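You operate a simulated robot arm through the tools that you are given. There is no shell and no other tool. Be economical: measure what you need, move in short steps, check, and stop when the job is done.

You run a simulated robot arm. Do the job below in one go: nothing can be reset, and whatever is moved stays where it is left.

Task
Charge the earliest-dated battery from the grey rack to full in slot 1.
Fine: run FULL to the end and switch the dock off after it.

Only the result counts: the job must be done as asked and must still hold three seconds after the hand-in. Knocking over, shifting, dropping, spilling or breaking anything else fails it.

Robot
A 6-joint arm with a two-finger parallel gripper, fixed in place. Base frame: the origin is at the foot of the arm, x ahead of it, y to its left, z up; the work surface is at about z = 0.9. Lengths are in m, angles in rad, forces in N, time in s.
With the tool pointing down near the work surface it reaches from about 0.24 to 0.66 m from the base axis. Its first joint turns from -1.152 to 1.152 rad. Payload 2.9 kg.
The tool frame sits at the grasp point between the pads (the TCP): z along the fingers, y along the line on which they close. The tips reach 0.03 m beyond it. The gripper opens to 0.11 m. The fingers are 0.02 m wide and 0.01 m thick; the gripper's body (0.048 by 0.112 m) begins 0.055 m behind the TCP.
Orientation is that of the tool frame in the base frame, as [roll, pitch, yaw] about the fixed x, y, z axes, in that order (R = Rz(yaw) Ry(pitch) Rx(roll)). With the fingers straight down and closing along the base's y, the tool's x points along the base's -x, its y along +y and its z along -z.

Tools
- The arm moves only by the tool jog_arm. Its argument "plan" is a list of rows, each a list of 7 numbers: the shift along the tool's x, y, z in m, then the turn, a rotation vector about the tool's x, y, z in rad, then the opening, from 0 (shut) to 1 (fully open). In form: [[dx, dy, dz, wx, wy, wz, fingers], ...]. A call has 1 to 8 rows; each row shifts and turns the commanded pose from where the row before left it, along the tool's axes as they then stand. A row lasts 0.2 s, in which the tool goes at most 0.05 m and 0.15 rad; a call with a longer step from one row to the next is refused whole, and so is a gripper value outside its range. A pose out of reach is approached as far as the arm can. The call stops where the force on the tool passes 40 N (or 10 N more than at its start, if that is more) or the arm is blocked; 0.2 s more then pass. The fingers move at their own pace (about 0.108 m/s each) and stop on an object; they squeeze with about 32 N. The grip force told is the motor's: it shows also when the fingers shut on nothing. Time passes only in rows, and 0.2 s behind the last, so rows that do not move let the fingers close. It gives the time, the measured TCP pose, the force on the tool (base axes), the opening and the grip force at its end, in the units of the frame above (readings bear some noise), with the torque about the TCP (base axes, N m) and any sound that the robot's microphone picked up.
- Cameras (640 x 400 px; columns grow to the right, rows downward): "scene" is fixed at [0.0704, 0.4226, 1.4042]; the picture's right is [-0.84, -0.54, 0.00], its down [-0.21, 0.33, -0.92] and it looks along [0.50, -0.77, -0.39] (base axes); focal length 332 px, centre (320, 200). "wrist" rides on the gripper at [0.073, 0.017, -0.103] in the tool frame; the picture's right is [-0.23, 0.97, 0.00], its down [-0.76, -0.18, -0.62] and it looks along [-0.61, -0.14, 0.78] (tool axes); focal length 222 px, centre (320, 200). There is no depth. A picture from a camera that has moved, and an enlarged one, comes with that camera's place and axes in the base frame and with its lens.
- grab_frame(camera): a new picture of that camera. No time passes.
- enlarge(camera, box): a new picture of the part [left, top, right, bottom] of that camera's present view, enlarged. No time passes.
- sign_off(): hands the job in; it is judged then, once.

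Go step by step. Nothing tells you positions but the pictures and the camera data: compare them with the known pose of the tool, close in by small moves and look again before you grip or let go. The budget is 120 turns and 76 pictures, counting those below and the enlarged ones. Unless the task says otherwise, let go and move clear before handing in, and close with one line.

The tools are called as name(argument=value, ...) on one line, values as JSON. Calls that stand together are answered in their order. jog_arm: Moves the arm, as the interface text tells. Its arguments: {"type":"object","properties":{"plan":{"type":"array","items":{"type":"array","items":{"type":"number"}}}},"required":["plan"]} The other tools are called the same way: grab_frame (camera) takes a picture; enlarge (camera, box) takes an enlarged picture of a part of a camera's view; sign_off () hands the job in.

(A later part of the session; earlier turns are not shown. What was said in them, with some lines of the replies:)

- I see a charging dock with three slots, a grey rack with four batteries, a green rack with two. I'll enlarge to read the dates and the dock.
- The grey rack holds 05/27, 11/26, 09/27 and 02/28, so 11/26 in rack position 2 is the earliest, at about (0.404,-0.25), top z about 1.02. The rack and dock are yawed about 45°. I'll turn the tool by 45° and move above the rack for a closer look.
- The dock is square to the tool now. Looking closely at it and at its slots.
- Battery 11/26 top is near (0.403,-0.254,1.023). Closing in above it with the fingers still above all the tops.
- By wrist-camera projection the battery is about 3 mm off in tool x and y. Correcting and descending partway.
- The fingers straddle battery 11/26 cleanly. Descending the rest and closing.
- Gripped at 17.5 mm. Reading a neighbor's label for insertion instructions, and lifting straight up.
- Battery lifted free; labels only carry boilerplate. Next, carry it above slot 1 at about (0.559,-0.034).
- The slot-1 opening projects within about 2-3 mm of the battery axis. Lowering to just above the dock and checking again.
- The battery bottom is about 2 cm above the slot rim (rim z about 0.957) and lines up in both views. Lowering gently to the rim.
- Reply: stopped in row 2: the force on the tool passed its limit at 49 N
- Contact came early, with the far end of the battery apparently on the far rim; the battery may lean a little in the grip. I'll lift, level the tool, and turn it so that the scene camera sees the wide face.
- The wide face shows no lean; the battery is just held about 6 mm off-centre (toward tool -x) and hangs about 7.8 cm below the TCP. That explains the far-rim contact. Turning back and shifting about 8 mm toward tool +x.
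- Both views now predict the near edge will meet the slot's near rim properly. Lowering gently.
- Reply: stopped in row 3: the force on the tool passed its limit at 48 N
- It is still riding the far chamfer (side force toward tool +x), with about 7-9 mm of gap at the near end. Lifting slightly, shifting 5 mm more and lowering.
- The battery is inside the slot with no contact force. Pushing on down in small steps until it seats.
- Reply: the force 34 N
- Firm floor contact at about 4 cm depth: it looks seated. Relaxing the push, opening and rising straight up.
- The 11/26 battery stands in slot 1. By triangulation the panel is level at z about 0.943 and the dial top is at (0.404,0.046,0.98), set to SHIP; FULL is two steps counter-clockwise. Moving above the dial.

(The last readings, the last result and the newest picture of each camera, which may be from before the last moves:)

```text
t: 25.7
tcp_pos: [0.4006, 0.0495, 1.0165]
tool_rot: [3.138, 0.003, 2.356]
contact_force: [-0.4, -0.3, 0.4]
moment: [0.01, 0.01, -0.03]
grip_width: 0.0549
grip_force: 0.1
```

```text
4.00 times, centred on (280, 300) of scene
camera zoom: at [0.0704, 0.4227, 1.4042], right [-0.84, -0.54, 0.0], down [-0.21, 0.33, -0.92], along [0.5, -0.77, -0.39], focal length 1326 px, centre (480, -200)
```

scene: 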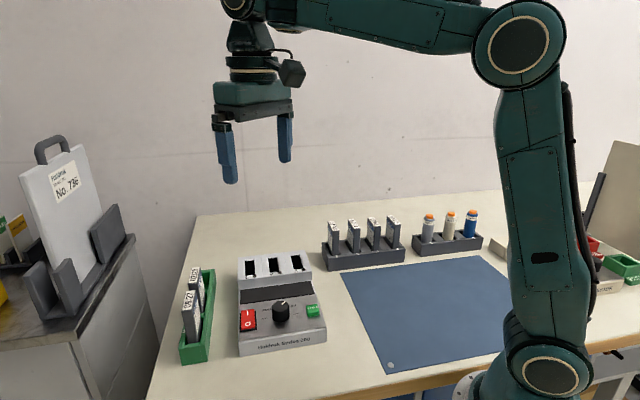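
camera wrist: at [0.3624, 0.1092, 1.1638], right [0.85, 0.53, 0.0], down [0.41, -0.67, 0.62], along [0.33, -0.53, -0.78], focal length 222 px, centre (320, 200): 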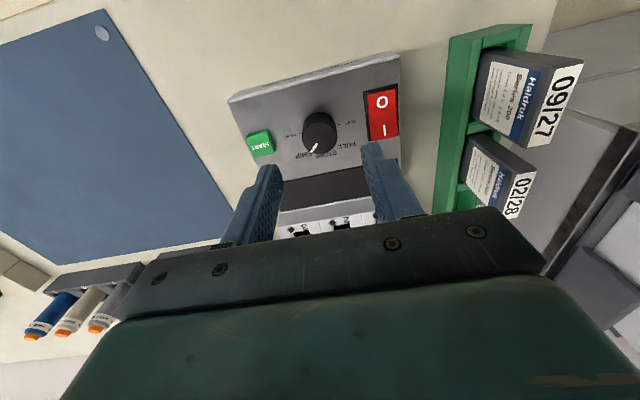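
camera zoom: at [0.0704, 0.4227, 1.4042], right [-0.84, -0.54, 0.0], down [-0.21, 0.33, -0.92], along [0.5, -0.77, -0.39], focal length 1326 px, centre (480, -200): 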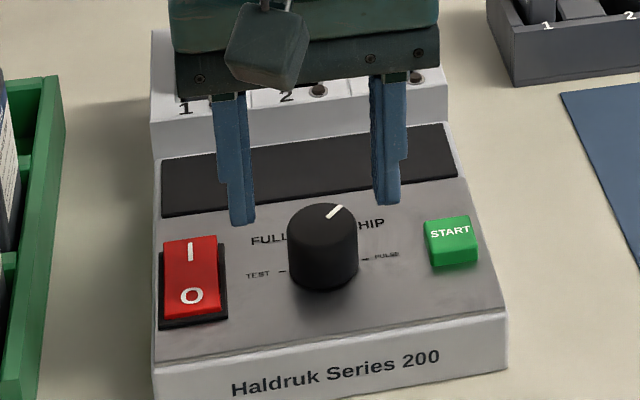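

The dial axis is near (0.406,0.044). Shifting 6-7 mm back toward it, lowering so the tips straddle the dial, and checking.

jog_arm(plan=[[-0.0065, -0.0005, 0.0, 0, 0, 0, 0.5], [0, 0, 0.016, 0, 0, 0, 0.5], [0, 0, 0.014, 0, 0, 0, 0.5], [0, 0, 0, 0, 0, 0, 0.5]])

enlarge(camera="wrist", box=[220, 60, 420, 240])

enlarge(camera="scene", box=[230, 250, 330, 350])

```text
t: 26.7
tcp_pos: [0.4049, 0.0451, 0.9865]
tool_rot: [3.138, 0.001, 2.355]
contact_force: [-0.1, -0.3, 0.7]
moment: [-0.03, 0.02, 0.01]
grip_width: 0.0548
grip_force: 0.0
```

```text
2.22 times, centred on (320, 150) of wrist
camera zoom: at [0.365, 0.1077, 1.0906], right [0.85, 0.53, 0.0], down [0.41, -0.67, 0.62], along [0.33, -0.53, -0.78], focal length 494 px, centre (320, 311)
```

zoom: 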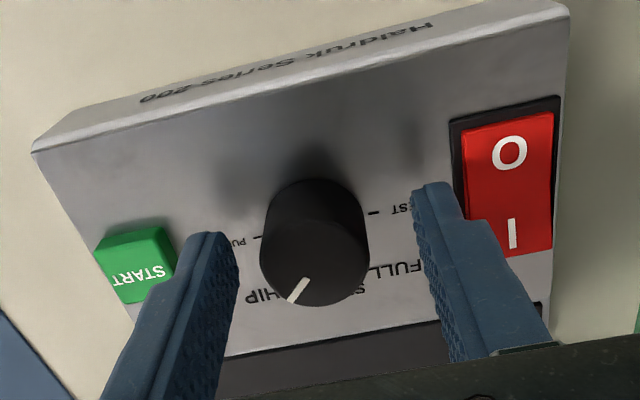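

```text
4.00 times, centred on (280, 300) of scene
camera zoom: at [0.0704, 0.4226, 1.4042], right [-0.84, -0.54, 0.0], down [-0.21, 0.33, -0.92], along [0.5, -0.77, -0.39], focal length 1326 px, centre (480, -200)
```

zoom: 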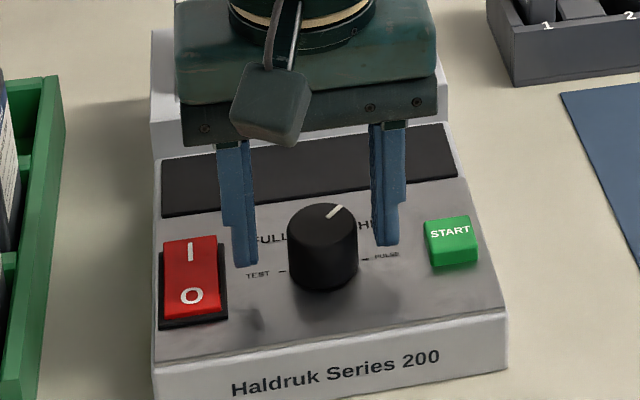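

The dial is centred between the fingers with about 18 mm of overlap. Gripping it.

jog_arm(plan=[[-0.001, -0.0004, 0.003, 0, 0, 0, 0.5], [0, 0, 0, 0, 0, 0, 0.3], [0, 0, 0, 0, 0, 0, 0.15], [0, 0, 0, 0, 0, 0, 0.15], [0, 0, 0, 0, 0, 0, 0.1]])

```text
t: 27.9
tcp_pos: [0.403, 0.0433, 0.9843]
tool_rot: [-3.141, -0.001, 2.352]
contact_force: [-19.8, -21.8, 6.6]
moment: [-0.35, 0.12, -0.19]
grip_width: 0.0334
grip_force: 44.7
```

Gripped at 33 mm, but the arm is being pushed sideways about 3 mm along tool -y. Relieving that.

jog_arm(plan=[[0, -0.0025, 0, 0, 0, 0, 0.1], [0, 0, 0, 0, 0, 0, 0.1]])

enlarge(camera="scene", box=[230, 250, 330, 350])

```text
t: 28.5
tcp_pos: [0.4033, 0.0421, 0.9839]
tool_rot: [3.138, 0.003, 2.355]
contact_force: [-5.8, -12.7, -2.8]
moment: [-0.67, 0.81, -0.08]
grip_width: 0.0337
grip_force: 45.7
```

```text
4.00 times, centred on (280, 300) of scene
camera zoom: at [0.0703, 0.4223, 1.4044], right [-0.84, -0.54, 0.0], down [-0.21, 0.33, -0.92], along [0.5, -0.77, -0.39], focal length 1326 px, centre (480, -200)
```

zoom: 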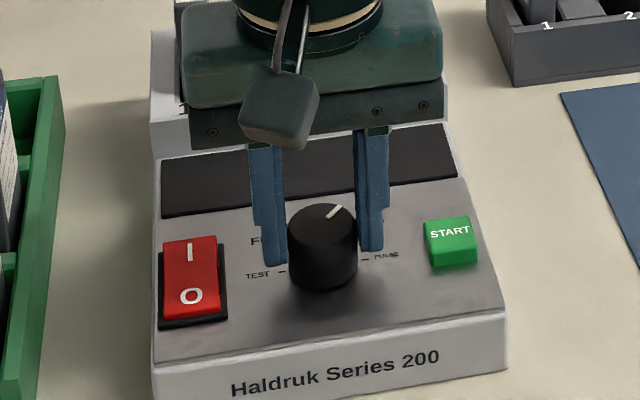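

Grip is centred well enough. Turning counter-clockwise (tool z negative) in steps: first 45°.

jog_arm(plan=[[-0.0005, -0.001, 0, 0, 0, -0.131, 0.1], [0, 0, 0, 0, 0, -0.131, 0.1], [0, 0, 0, 0, 0, -0.131, 0.1], [0, 0, 0, 0, 0, -0.131, 0.1], [0, 0, 0, 0, 0, -0.131, 0.1], [0, 0, 0, 0, 0, -0.13, 0.1], [0, 0, 0, 0, 0, 0, 0.1]])

enlarge(camera="scene", box=[230, 250, 330, 350])

```text
t: 30.0
tcp_pos: [0.4011, 0.0392, 0.9843]
tool_rot: [-3.135, -0.002, 3.112]
contact_force: [-3.1, -5.3, 3.0]
moment: [0.06, -0.03, -0.06]
grip_width: 0.0334
grip_force: 45.0
stopped in row 7: the force on the tool passed its limit at 40 N (the readings are from after the stop); the commanded pose is now the measured one
```

```text
4.00 times, centred on (280, 300) of scene
camera zoom: at [0.0703, 0.4225, 1.4043], right [-0.84, -0.54, 0.0], down [-0.21, 0.33, -0.92], along [0.5, -0.77, -0.39], focal length 1326 px, centre (480, -200)
```

zoom: 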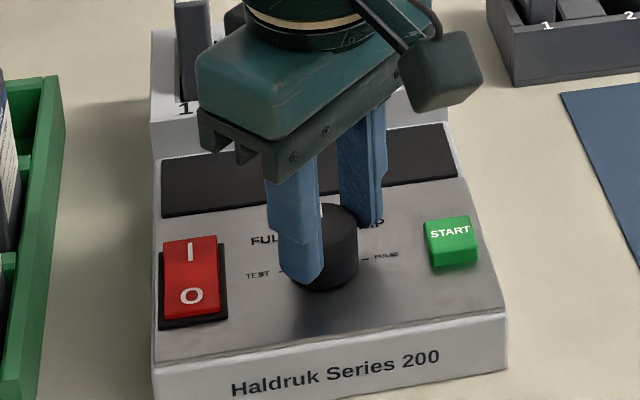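

The dial is following. Continuing the remaining turn of about 0.81 rad.

jog_arm(plan=[[0, 0, 0, 0, 0, -0.13, 0.1], [0, 0, 0, 0, 0, -0.13, 0.1], [0, 0, 0, 0, 0, -0.13, 0.1], [0, 0, 0, 0, 0, -0.13, 0.1], [0, 0, 0, 0, 0, -0.13, 0.1], [0, 0, 0, 0, 0, -0.13, 0.1], [0, 0, 0, 0, 0, -0.03, 0.1], [0, 0, 0, 0, 0, 0, 0.1]])

enlarge(camera="scene", box=[230, 250, 330, 350])

```text
t: 31.3
tcp_pos: [0.4022, 0.0333, 0.9844]
tool_rot: [-3.127, -0.007, -2.454]
contact_force: [1.1, -5.5, -1.8]
moment: [0.07, 0.16, 0.0]
grip_width: 0.0333
grip_force: 44.7
stopped in row 6: the force on the tool passed its limit at 41 N (the readings are from after the stop); the commanded pose is now the measured one
```

```text
4.00 times, centred on (280, 300) of scene
camera zoom: at [0.0704, 0.4226, 1.4043], right [-0.84, -0.54, 0.0], down [-0.21, 0.33, -0.92], along [0.5, -0.77, -0.39], focal length 1326 px, centre (480, -200)
```

zoom: 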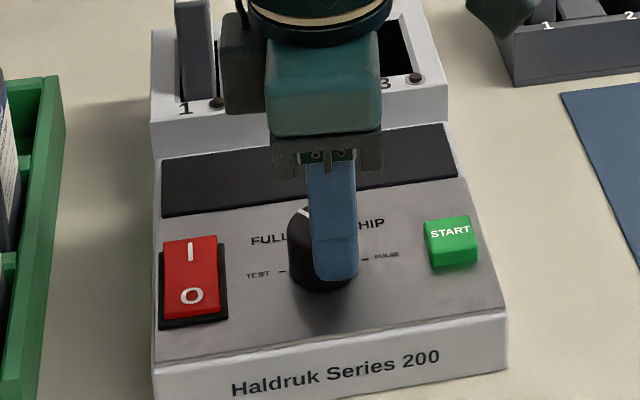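

Turned 1.48 rad of 1.57, but the fingers have crept toward the START side of the dial. Opening, rising a little and looking at the pointer.

jog_arm(plan=[[0, 0, 0, 0, 0, 0, 0.3], [0, 0, 0, 0, 0, 0, 0.5], [0, 0, -0.03, 0, 0, 0, 0.5], [0, 0, -0.03, 0, 0, 0, 0.5], [0.03, 0, -0.03, 0, 0, 0, 0.5], [0.03, 0, -0.03, 0, 0, 0, 0.5], [0, 0, 0, 0, 0, 0, 0.5]])

enlarge(camera="scene", box=[240, 280, 320, 340])

grab_frame(camera="wrist")

```text
t: 32.9
tcp_pos: [0.3581, -0.0013, 1.1035]
tool_rot: [-3.129, -0.009, -2.451]
contact_force: [0.6, 0.4, 0.1]
moment: [0.0, 0.03, -0.01]
grip_width: 0.0551
grip_force: 0.1
```

```text
6.67 times, centred on (280, 310) of scene
camera zoom: at [0.0704, 0.4226, 1.4042], right [-0.84, -0.54, 0.0], down [-0.21, 0.33, -0.92], along [0.5, -0.77, -0.39], focal length 2210 px, centre (587, -533)
```

zoom: 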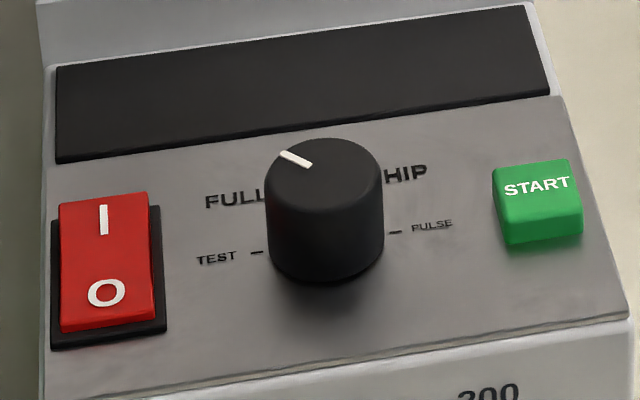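

```text
26 pictures are left
camera wrist: at [0.2901, -0.0336, 1.2082], right [-0.45, 0.9, -0.01], down [0.7, 0.36, 0.62], along [0.56, 0.27, -0.79], focal length 222 px, centre (320, 200)
```

wrist: 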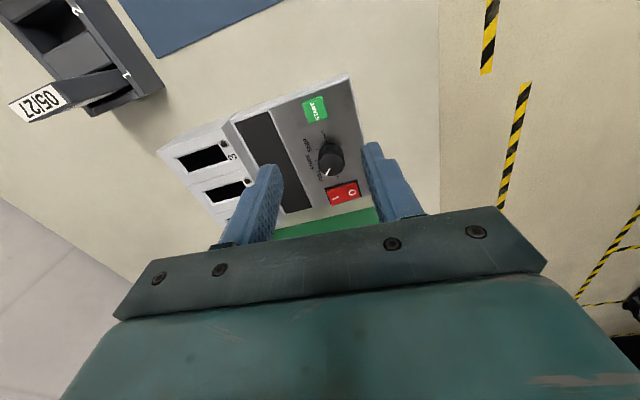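

enlarge(camera="wrist", box=[285, 85, 375, 215])

```text
3.08 times, centred on (330, 150) of wrist
camera zoom: at [0.2901, -0.0336, 1.2082], right [-0.45, 0.9, -0.01], down [0.7, 0.36, 0.62], along [0.56, 0.27, -0.79], focal length 684 px, centre (289, 354)
```

zoom: 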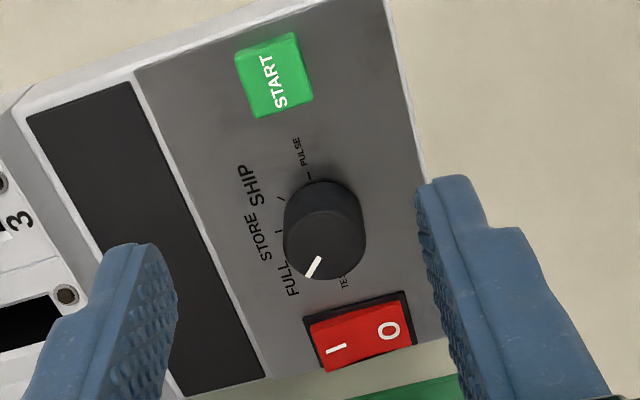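

The pointer is on FULL. Next power: the rocker's "I" end is at about (0.458,0.075), z about 0.957. Turning back to the dock-aligned yaw, closing the fingers and going above it.

jog_arm(plan=[[0, 0, 0, -0.0126, -0.009, 0, 0.2], [0, 0, 0, 0, 0, 0.148, 0], [0, 0, 0, 0, 0, 0.148, 0], [0, 0, 0, 0, 0, 0.148, 0], [0, 0, 0, 0, 0, 0.148, 0], [0, 0, 0, 0, 0, 0.148, 0], [0, 0, 0, 0, 0, 0.148, 0], [0, 0, 0, 0, 0, 0.148, 0]])

jog_arm(plan=[[0, 0, 0, 0, 0, 0.148, 0], [0, 0, 0, 0, 0, 0.148, 0], [0, 0, 0, 0, 0, 0.144, 0], [-0.006, 0.042, 0.02, 0, 0, 0, 0], [-0.006, 0.042, 0.02, 0, 0, 0, 0], [-0.0057, 0.0411, 0.02, 0, 0, 0, 0], [0, 0, 0, 0, 0, 0, 0]])

grab_frame(camera="wrist")

enlarge(camera="scene", box=[230, 230, 330, 350])

```text
t: 34.7
tcp_pos: [0.3557, -0.0018, 1.1046]
tool_rot: [3.14, -0.001, 2.793]
contact_force: [0.5, -0.3, -0.7]
moment: [-0.02, 0.03, -0.02]
grip_width: 0.0002
grip_force: 32.1
```

```text
t: 36.3
tcp_pos: [0.4572, 0.0751, 1.0441]
tool_rot: [3.141, 0.001, 2.357]
contact_force: [0.5, -0.9, -0.9]
moment: [-0.01, 0.0, 0.01]
grip_width: 0.0
grip_force: 32.3
```

```text
24 pictures are left
camera wrist: at [0.4179, 0.137, 1.1494], right [0.85, 0.53, 0.0], down [0.41, -0.66, 0.62], along [0.33, -0.53, -0.78], focal length 222 px, centre (320, 200)
```

wrist: 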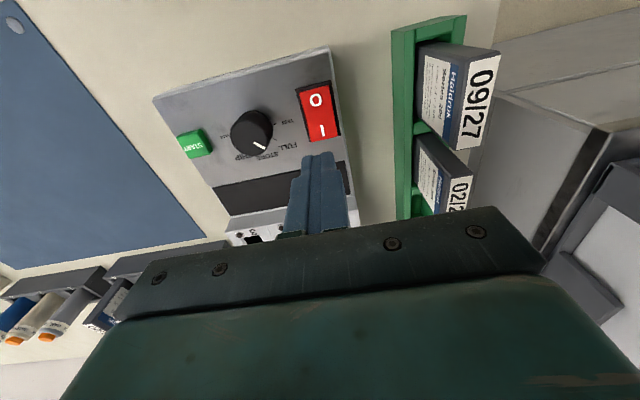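

```text
3.33 times, centred on (280, 290) of scene
camera zoom: at [0.0704, 0.4227, 1.4042], right [-0.84, -0.54, 0.0], down [-0.21, 0.33, -0.92], along [0.5, -0.77, -0.39], focal length 1105 px, centre (453, -100)
```

zoom: 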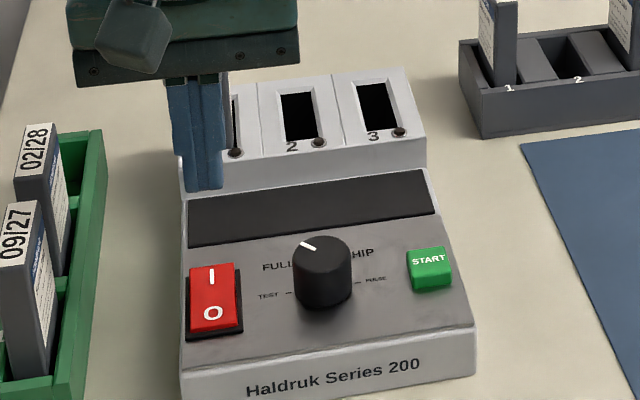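

The I mark projects right under the closed fingertips. Lowering in steps until it clicks.

jog_arm(plan=[[-0.001, 0.002, 0.03, 0, 0, 0, 0], [0, 0, 0.016, 0, 0, 0, 0], [0, 0, 0.005, 0, 0, 0, 0], [0, 0, 0.003, 0, 0, 0, 0], [0, 0, 0.003, 0, 0, 0, 0], [0, 0, 0.003, 0, 0, 0, 0], [0, 0, 0, 0, 0, 0, 0]])

enlarge(camera="scene", box=[230, 230, 330, 350])

```text
t: 37.9
tcp_pos: [0.4602, 0.0758, 0.9844]
tool_rot: [-3.141, 0.001, 2.356]
contact_force: [-0.2, -0.3, -0.4]
moment: [-0.01, 0.02, -0.03]
grip_width: 0.0
grip_force: 31.8
```

```text
3.33 times, centred on (280, 290) of scene
camera zoom: at [0.0704, 0.4226, 1.4042], right [-0.84, -0.54, 0.0], down [-0.21, 0.33, -0.92], along [0.5, -0.77, -0.39], focal length 1105 px, centre (453, -100)
```

zoom: 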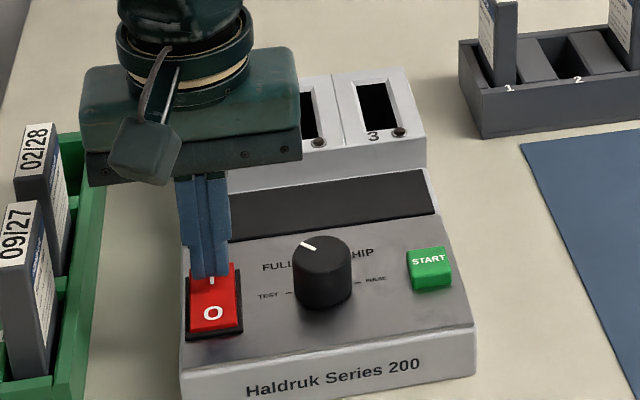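

jog_arm(plan=[[0, 0, 0.003, 0, 0, 0, 0], [0, 0, 0.003, 0, 0, 0, 0], [0, 0, 0.003, 0, 0, 0, 0], [0, 0, 0, 0, 0, 0, 0]])

```text
t: 38.9
tcp_pos: [0.4598, 0.0741, 0.978]
tool_rot: [3.139, 0.004, 2.355]
contact_force: [-5.2, -6.4, 29.2]
moment: [0.06, 0.39, -0.05]
grip_width: 0.0
grip_force: 31.9
```

Contact with 29 N, no click yet. Pressing slightly more.

jog_arm(plan=[[0, 0, 0.002, 0, 0, 0, 0], [0, 0, 0.002, 0, 0, 0, 0], [0, 0, 0, 0, 0, 0, 0]])

enlarge(camera="scene", box=[230, 230, 330, 350])

```text
t: 39.3
tcp_pos: [0.4617, 0.0739, 0.9776]
tool_rot: [3.136, 0.002, 2.355]
contact_force: [-1.1, -0.5, 4.2]
moment: [0.0, 0.08, 0.03]
grip_width: 0.0
grip_force: 32.0
stopped in row 1: the force on the tool passed its limit at 45 N (the readings are from after the stop); the commanded pose is now the measured one
```

```text
3.33 times, centred on (280, 290) of scene
camera zoom: at [0.0703, 0.4226, 1.4043], right [-0.84, -0.54, 0.0], down [-0.21, 0.33, -0.92], along [0.5, -0.77, -0.39], focal length 1105 px, centre (453, -100)
```

zoom: 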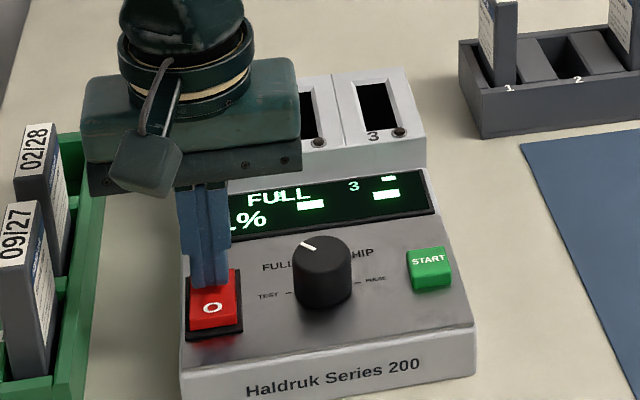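

The dock is on and the display reads FULL. Rising and moving over to START at about (0.362,0.002).

jog_arm(plan=[[0, 0, -0.03, 0.004, -0.002, 0, 0], [0, 0, -0.03, 0, 0, 0, 0], [0.005, -0.04, 0, 0, 0, 0, 0], [0.005, -0.04, 0, 0, 0, 0, 0], [0.0097, -0.0412, 0, 0, 0, 0, 0], [0, 0, 0.02, 0, 0, 0, 0], [0, 0, 0, 0, 0, 0, 0]])

enlarge(camera="scene", box=[230, 230, 330, 350])

grab_frame(camera="wrist")

```text
t: 40.9
tcp_pos: [0.3603, 0.0032, 1.0169]
tool_rot: [-3.141, 0.005, 2.356]
contact_force: [-0.6, -0.3, -0.5]
moment: [-0.01, 0.01, 0.0]
grip_width: 0.0
grip_force: 31.9
```

```text
3.33 times, centred on (280, 290) of scene
camera zoom: at [0.0704, 0.4226, 1.4042], right [-0.84, -0.54, 0.0], down [-0.21, 0.33, -0.92], along [0.5, -0.77, -0.39], focal length 1105 px, centre (453, -100)
```

zoom: 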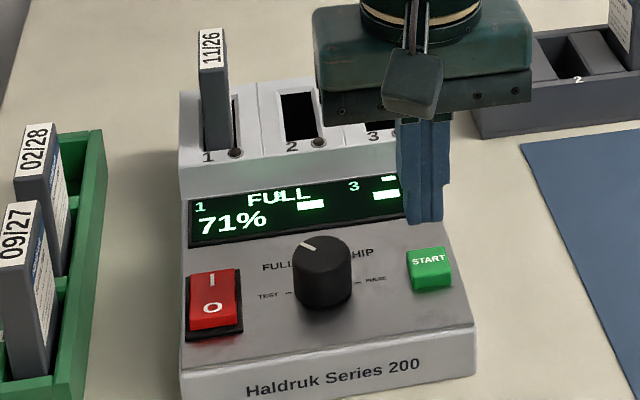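

```text
19 pictures are left
camera wrist: at [0.3201, 0.0654, 1.1207], right [0.85, 0.53, 0.0], down [0.41, -0.66, 0.63], along [0.33, -0.53, -0.78], focal length 222 px, centre (320, 200)
```

wrist: 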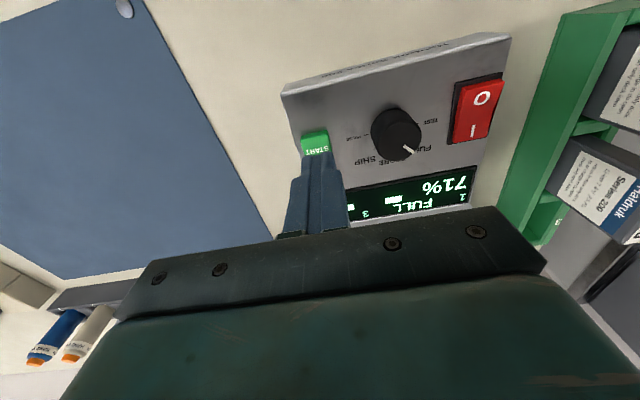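

Slot 1 shows 71% with FULL selected, and START is just below the tips. Pressing it.

jog_arm(plan=[[0.001, -0.0025, 0.015, 0, 0, 0, 0], [0, 0, 0.008, 0, 0, 0, 0], [0, 0, 0.003, 0, 0, 0, 0], [0, 0, 0.003, 0, 0, 0, 0], [0, 0, 0.003, 0, 0, 0, 0], [0, 0, 0, 0, 0, 0, 0]])

enlarge(camera="scene", box=[230, 230, 330, 350])

```text
t: 42.3
tcp_pos: [0.3575, 0.0026, 0.9841]
tool_rot: [-3.141, 0.005, 2.355]
contact_force: [-0.2, -0.4, 0.4]
moment: [0.01, -0.01, 0.0]
grip_width: 0.0
grip_force: 31.9
```

```text
3.33 times, centred on (280, 290) of scene
camera zoom: at [0.0704, 0.4226, 1.4042], right [-0.84, -0.54, 0.0], down [-0.21, 0.33, -0.92], along [0.5, -0.77, -0.39], focal length 1105 px, centre (453, -100)
```

zoom: 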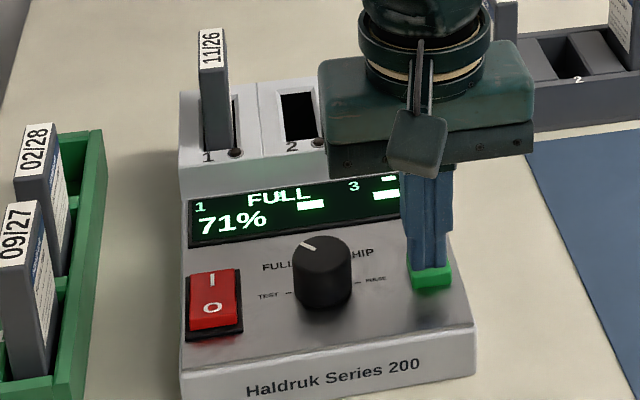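

jog_arm(plan=[[0, 0, 0.002, 0, 0, 0, 0], [0, 0, 0.002, 0, 0, 0, 0], [0, 0, 0.002, 0, 0, 0, 0], [0, 0, 0.002, 0, 0, 0, 0], [0, 0, 0, 0, 0, 0, 0]])

enlarge(camera="scene", box=[230, 230, 330, 350])

```text
t: 43.5
tcp_pos: [0.3591, 0.0024, 0.9773]
tool_rot: [3.141, 0.004, 2.357]
contact_force: [0.6, 0.5, 1.6]
moment: [-0.01, -0.01, -0.02]
grip_width: 0.0
grip_force: 32.1
```

```text
3.33 times, centred on (280, 290) of scene
camera zoom: at [0.0704, 0.4227, 1.4042], right [-0.84, -0.54, 0.0], down [-0.21, 0.33, -0.92], along [0.5, -0.77, -0.39], focal length 1105 px, centre (453, -100)
```

zoom: 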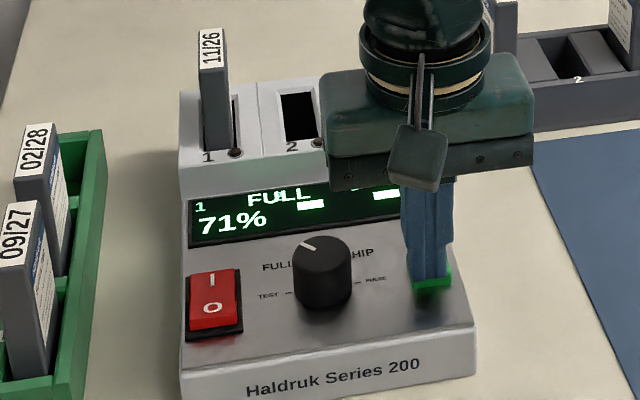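

Just touching the button. Pressing further in.

jog_arm(plan=[[0, 0, 0.002, 0, 0, 0, 0], [0, 0, 0.002, 0, 0, 0, 0], [0, 0, 0.002, 0, 0, 0, 0], [0, 0, 0, 0, 0, 0, 0]])

```text
t: 44.4
tcp_pos: [0.3584, 0.0018, 0.9738]
tool_rot: [3.138, 0.007, 2.357]
contact_force: [-4.2, -0.5, 13.3]
moment: [-0.02, 0.16, -0.03]
grip_width: 0.0
grip_force: 31.5
heard: click
stopped in row 4: the force on the tool passed its limit at 42 N (the readings are from after the stop); the commanded pose is now the measured one
```

A click was heard. Rising off the button and checking the display.

jog_arm(plan=[[0, 0, -0.01, 0, 0, 0, 0], [0, 0, -0.03, 0.003, -0.005, 0, 0], [0, 0, -0.03, 0, 0, 0, 0], [0, 0, 0, 0, 0, 0, 0]])

enlarge(camera="scene", box=[230, 230, 330, 350])

```text
t: 45.4
tcp_pos: [0.3577, 0.0009, 1.0434]
tool_rot: [-3.141, 0.011, 2.357]
contact_force: [-0.5, 0.9, -0.3]
moment: [0.01, 0.05, -0.03]
grip_width: 0.0001
grip_force: 31.4
```

```text
3.33 times, centred on (280, 290) of scene
camera zoom: at [0.0704, 0.4226, 1.4042], right [-0.84, -0.54, 0.0], down [-0.21, 0.33, -0.92], along [0.5, -0.77, -0.39], focal length 1105 px, centre (453, -100)
```

zoom: 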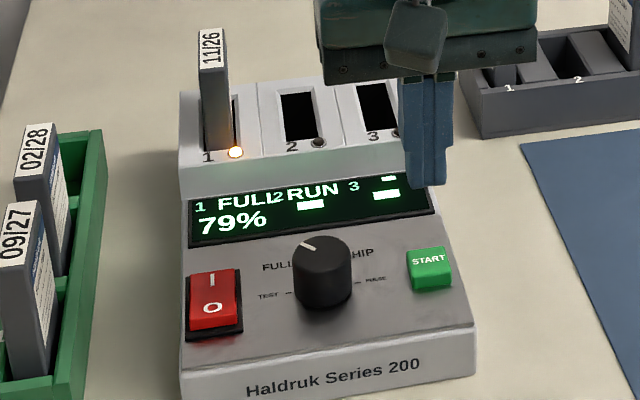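

FULL is running (79%, LED lit). Moving above the O end of the rocker while it charges, without touching anything.

jog_arm(plan=[[0.0036, 0.0408, -0.005, 0, 0.011, 0, 0], [0.0036, 0.0408, 0, 0, 0, 0, 0], [0.0036, 0.0407, 0, 0, 0, 0, 0], [0, 0, 0, 0, 0, 0, 0], [0, 0, 0, 0, 0, 0, 0], [0, 0, 0, 0, 0, 0, 0], [0, 0, 0, 0, 0, 0, 0], [0, 0, 0, 0, 0, 0, 0]])

grab_frame(camera="wrist")

```text
t: 47.2
tcp_pos: [0.4372, 0.0976, 1.0469]
tool_rot: [3.141, 0.002, 2.357]
contact_force: [0.8, -0.5, 0.9]
moment: [-0.02, -0.03, -0.02]
grip_width: 0.0
grip_force: 32.1
```

```text
15 pictures are left
camera wrist: at [0.3978, 0.1598, 1.1517], right [0.85, 0.53, 0.0], down [0.41, -0.66, 0.62], along [0.33, -0.53, -0.78], focal length 222 px, centre (320, 200)
```

wrist: 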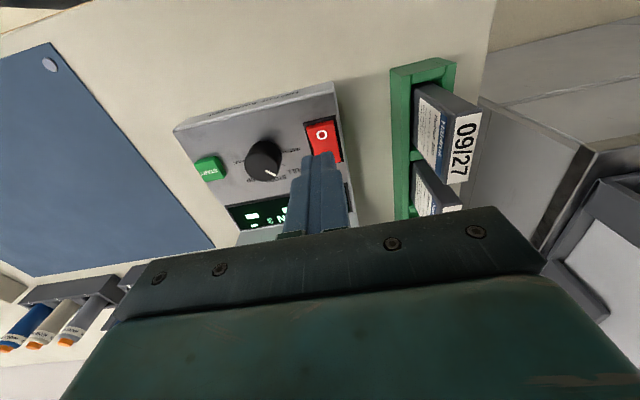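

Well placed over O. Waiting for the program to finish.

jog_arm(plan=[[-0.002, 0.0015, 0, 0, 0, 0, 0], [0, 0, 0, 0, 0, 0, 0], [0, 0, 0, 0, 0, 0, 0], [0, 0, 0, 0, 0, 0, 0], [0, 0, 0, 0, 0, 0, 0], [0, 0, 0, 0, 0, 0, 0], [0, 0, 0, 0, 0, 0, 0], [0, 0, 0, 0, 0, 0, 0]])

enlarge(camera="scene", box=[230, 230, 330, 350])

```text
t: 49.0
tcp_pos: [0.4398, 0.0974, 1.0463]
tool_rot: [3.141, 0.001, 2.357]
contact_force: [0.0, -0.6, 0.2]
moment: [-0.03, -0.03, -0.02]
grip_width: 0.0001
grip_force: 32.2
```

```text
3.33 times, centred on (280, 290) of scene
camera zoom: at [0.0704, 0.4226, 1.4042], right [-0.84, -0.54, 0.0], down [-0.21, 0.33, -0.92], along [0.5, -0.77, -0.39], focal length 1105 px, centre (453, -100)
```

zoom: 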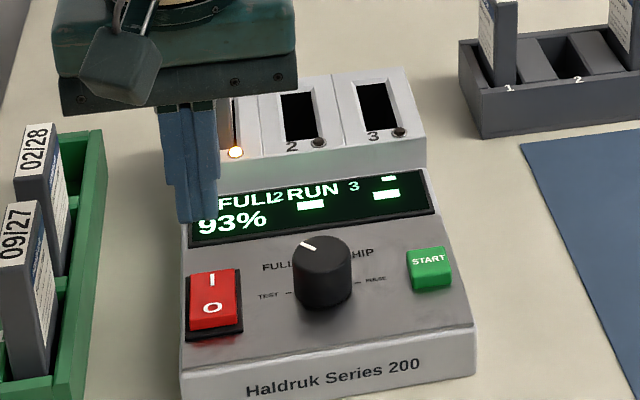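

93%, about 2 more seconds to go; waiting.

jog_arm(plan=[[0, 0, 0, 0, 0, 0, 0], [0, 0, 0, 0, 0, 0, 0], [0, 0, 0, 0, 0, 0, 0], [0, 0, 0, 0, 0, 0, 0], [0, 0, 0, 0, 0, 0, 0], [0, 0, 0, 0, 0, 0, 0], [0, 0, 0, 0, 0, 0, 0], [0, 0, 0, 0, 0, 0, 0]])

jog_arm(plan=[[0, 0, 0, 0, 0, 0, 0], [0, 0, 0, 0, 0, 0, 0], [0, 0, 0, 0, 0, 0, 0], [0, 0, 0, 0, 0, 0, 0], [0, 0, 0, 0, 0, 0, 0], [0, 0, 0, 0, 0, 0, 0], [0, 0, 0, 0, 0, 0, 0], [0, 0, 0, 0, 0, 0, 0]])

enlarge(camera="scene", box=[230, 230, 330, 350])

```text
t: 50.8
tcp_pos: [0.44, 0.0978, 1.0482]
tool_rot: [-3.141, 0.002, 2.357]
contact_force: [0.3, 0.0, -0.6]
moment: [0.01, 0.01, 0.04]
grip_width: 0.0
grip_force: 31.6
```

```text
t: 52.6
tcp_pos: [0.4405, 0.0968, 1.047]
tool_rot: [-3.141, 0.001, 2.357]
contact_force: [0.1, -0.7, -0.1]
moment: [-0.02, -0.01, 0.02]
grip_width: 0.0003
grip_force: 32.2
```

```text
3.33 times, centred on (280, 290) of scene
camera zoom: at [0.0704, 0.4226, 1.4042], right [-0.84, -0.54, 0.0], down [-0.21, 0.33, -0.92], along [0.5, -0.77, -0.39], focal length 1105 px, centre (453, -100)
```

zoom: 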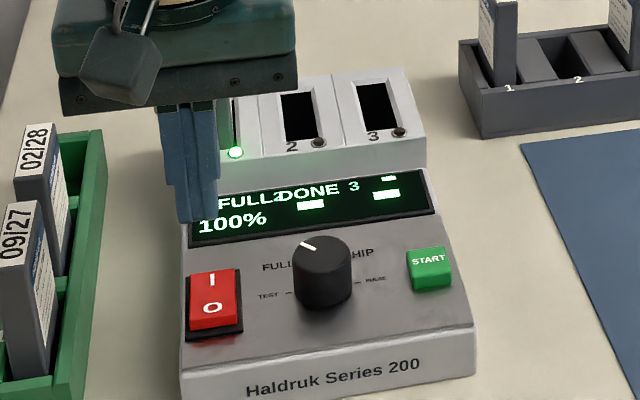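

The display reads FULL DONE, 100%, with a green LED. Now pressing O.

jog_arm(plan=[[0.001, 0, 0.03, 0, 0, 0, 0], [0, 0, 0.02, 0, 0, 0, 0], [0, 0, 0.007, 0, 0, 0, 0], [0, 0, 0.003, 0, 0, 0, 0], [0, 0, 0.003, 0, 0, 0, 0], [0, 0, 0.003, 0, 0, 0, 0], [0, 0, 0, 0, 0, 0, 0]])

```text
t: 54.2
tcp_pos: [0.4385, 0.0983, 0.9819]
tool_rot: [3.142, 0.001, 2.356]
contact_force: [0.8, 0.6, -1.0]
moment: [0.03, -0.01, -0.02]
grip_width: 0.0
grip_force: 32.1
```

jog_arm(plan=[[0, 0, 0.003, 0, 0, 0, 0], [0, 0, 0.002, 0, 0, 0, 0], [0, 0, 0.002, 0, 0, 0, 0], [0, 0, 0.002, 0, 0, 0, 0], [0, 0, 0.002, 0, 0, 0, 0], [0, 0, 0, 0, 0, 0, 0]])

enlarge(camera="scene", box=[230, 230, 330, 350])

```text
t: 55.3
tcp_pos: [0.4389, 0.0981, 0.9773]
tool_rot: [3.138, 0.003, 2.358]
contact_force: [-3.6, -0.5, 6.6]
moment: [-0.07, 0.05, -0.06]
grip_width: 0.0
grip_force: 32.4
stopped in row 5: the force on the tool passed its limit at 45 N (the readings are from after the stop); the commanded pose is now the measured one
```

```text
3.33 times, centred on (280, 290) of scene
camera zoom: at [0.0702, 0.4226, 1.4043], right [-0.84, -0.54, 0.0], down [-0.21, 0.33, -0.92], along [0.5, -0.77, -0.39], focal length 1105 px, centre (453, -100)
```

zoom: 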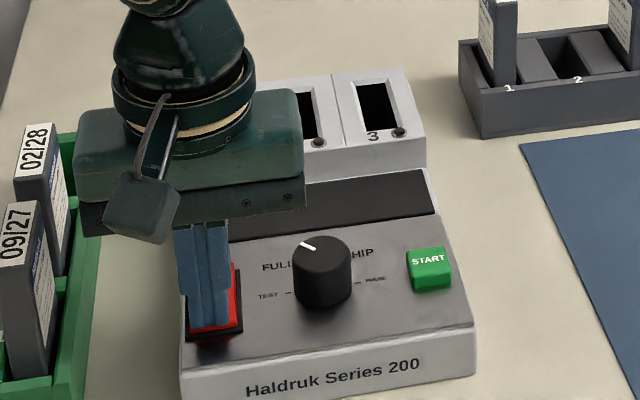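

The display is dark: the dock is off. Rising clear and taking a final look.

jog_arm(plan=[[0, 0, -0.02, 0, 0, 0, 0], [0, 0, -0.04, 0, 0, 0, 0], [0, 0, -0.045, 0, 0, 0, 0], [0, 0, -0.045, 0, 0, 0, 0], [0, 0, -0.03, 0, 0, 0, 0], [0, 0, 0, 0, 0, 0, 0]])

grab_frame(camera="scene")

enlarge(camera="scene", box=[230, 230, 330, 350])

```text
t: 56.7
tcp_pos: [0.4381, 0.0972, 1.1561]
tool_rot: [3.138, 0.004, 2.356]
contact_force: [0.2, -0.3, 0.6]
moment: [0.0, 0.02, 0.01]
grip_width: 0.0
grip_force: 32.5
```

```text
11 pictures are left
```

scene: 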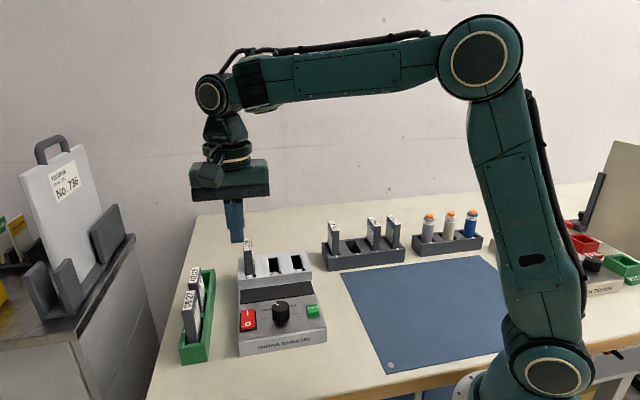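

```text
3.33 times, centred on (280, 290) of scene
camera zoom: at [0.0704, 0.4226, 1.4042], right [-0.84, -0.54, 0.0], down [-0.21, 0.33, -0.92], along [0.5, -0.77, -0.39], focal length 1105 px, centre (453, -100)
```

zoom: 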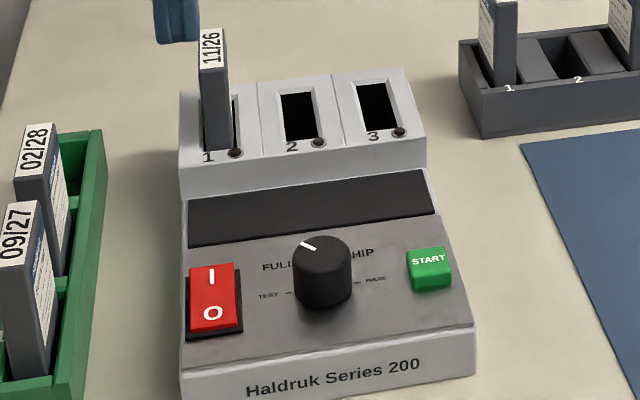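

The dock is off, the 11/26 battery is still in slot 1, and everything else is where it was. Handing in.

sign_off()

```text
The job is handed in.
```

I charged the 11/26 battery, the earliest-dated in the grey rack, in slot 1 on FULL until the display read DONE at 100%. I then switched the dock off, moved the arm clear and left the battery in slot 1.
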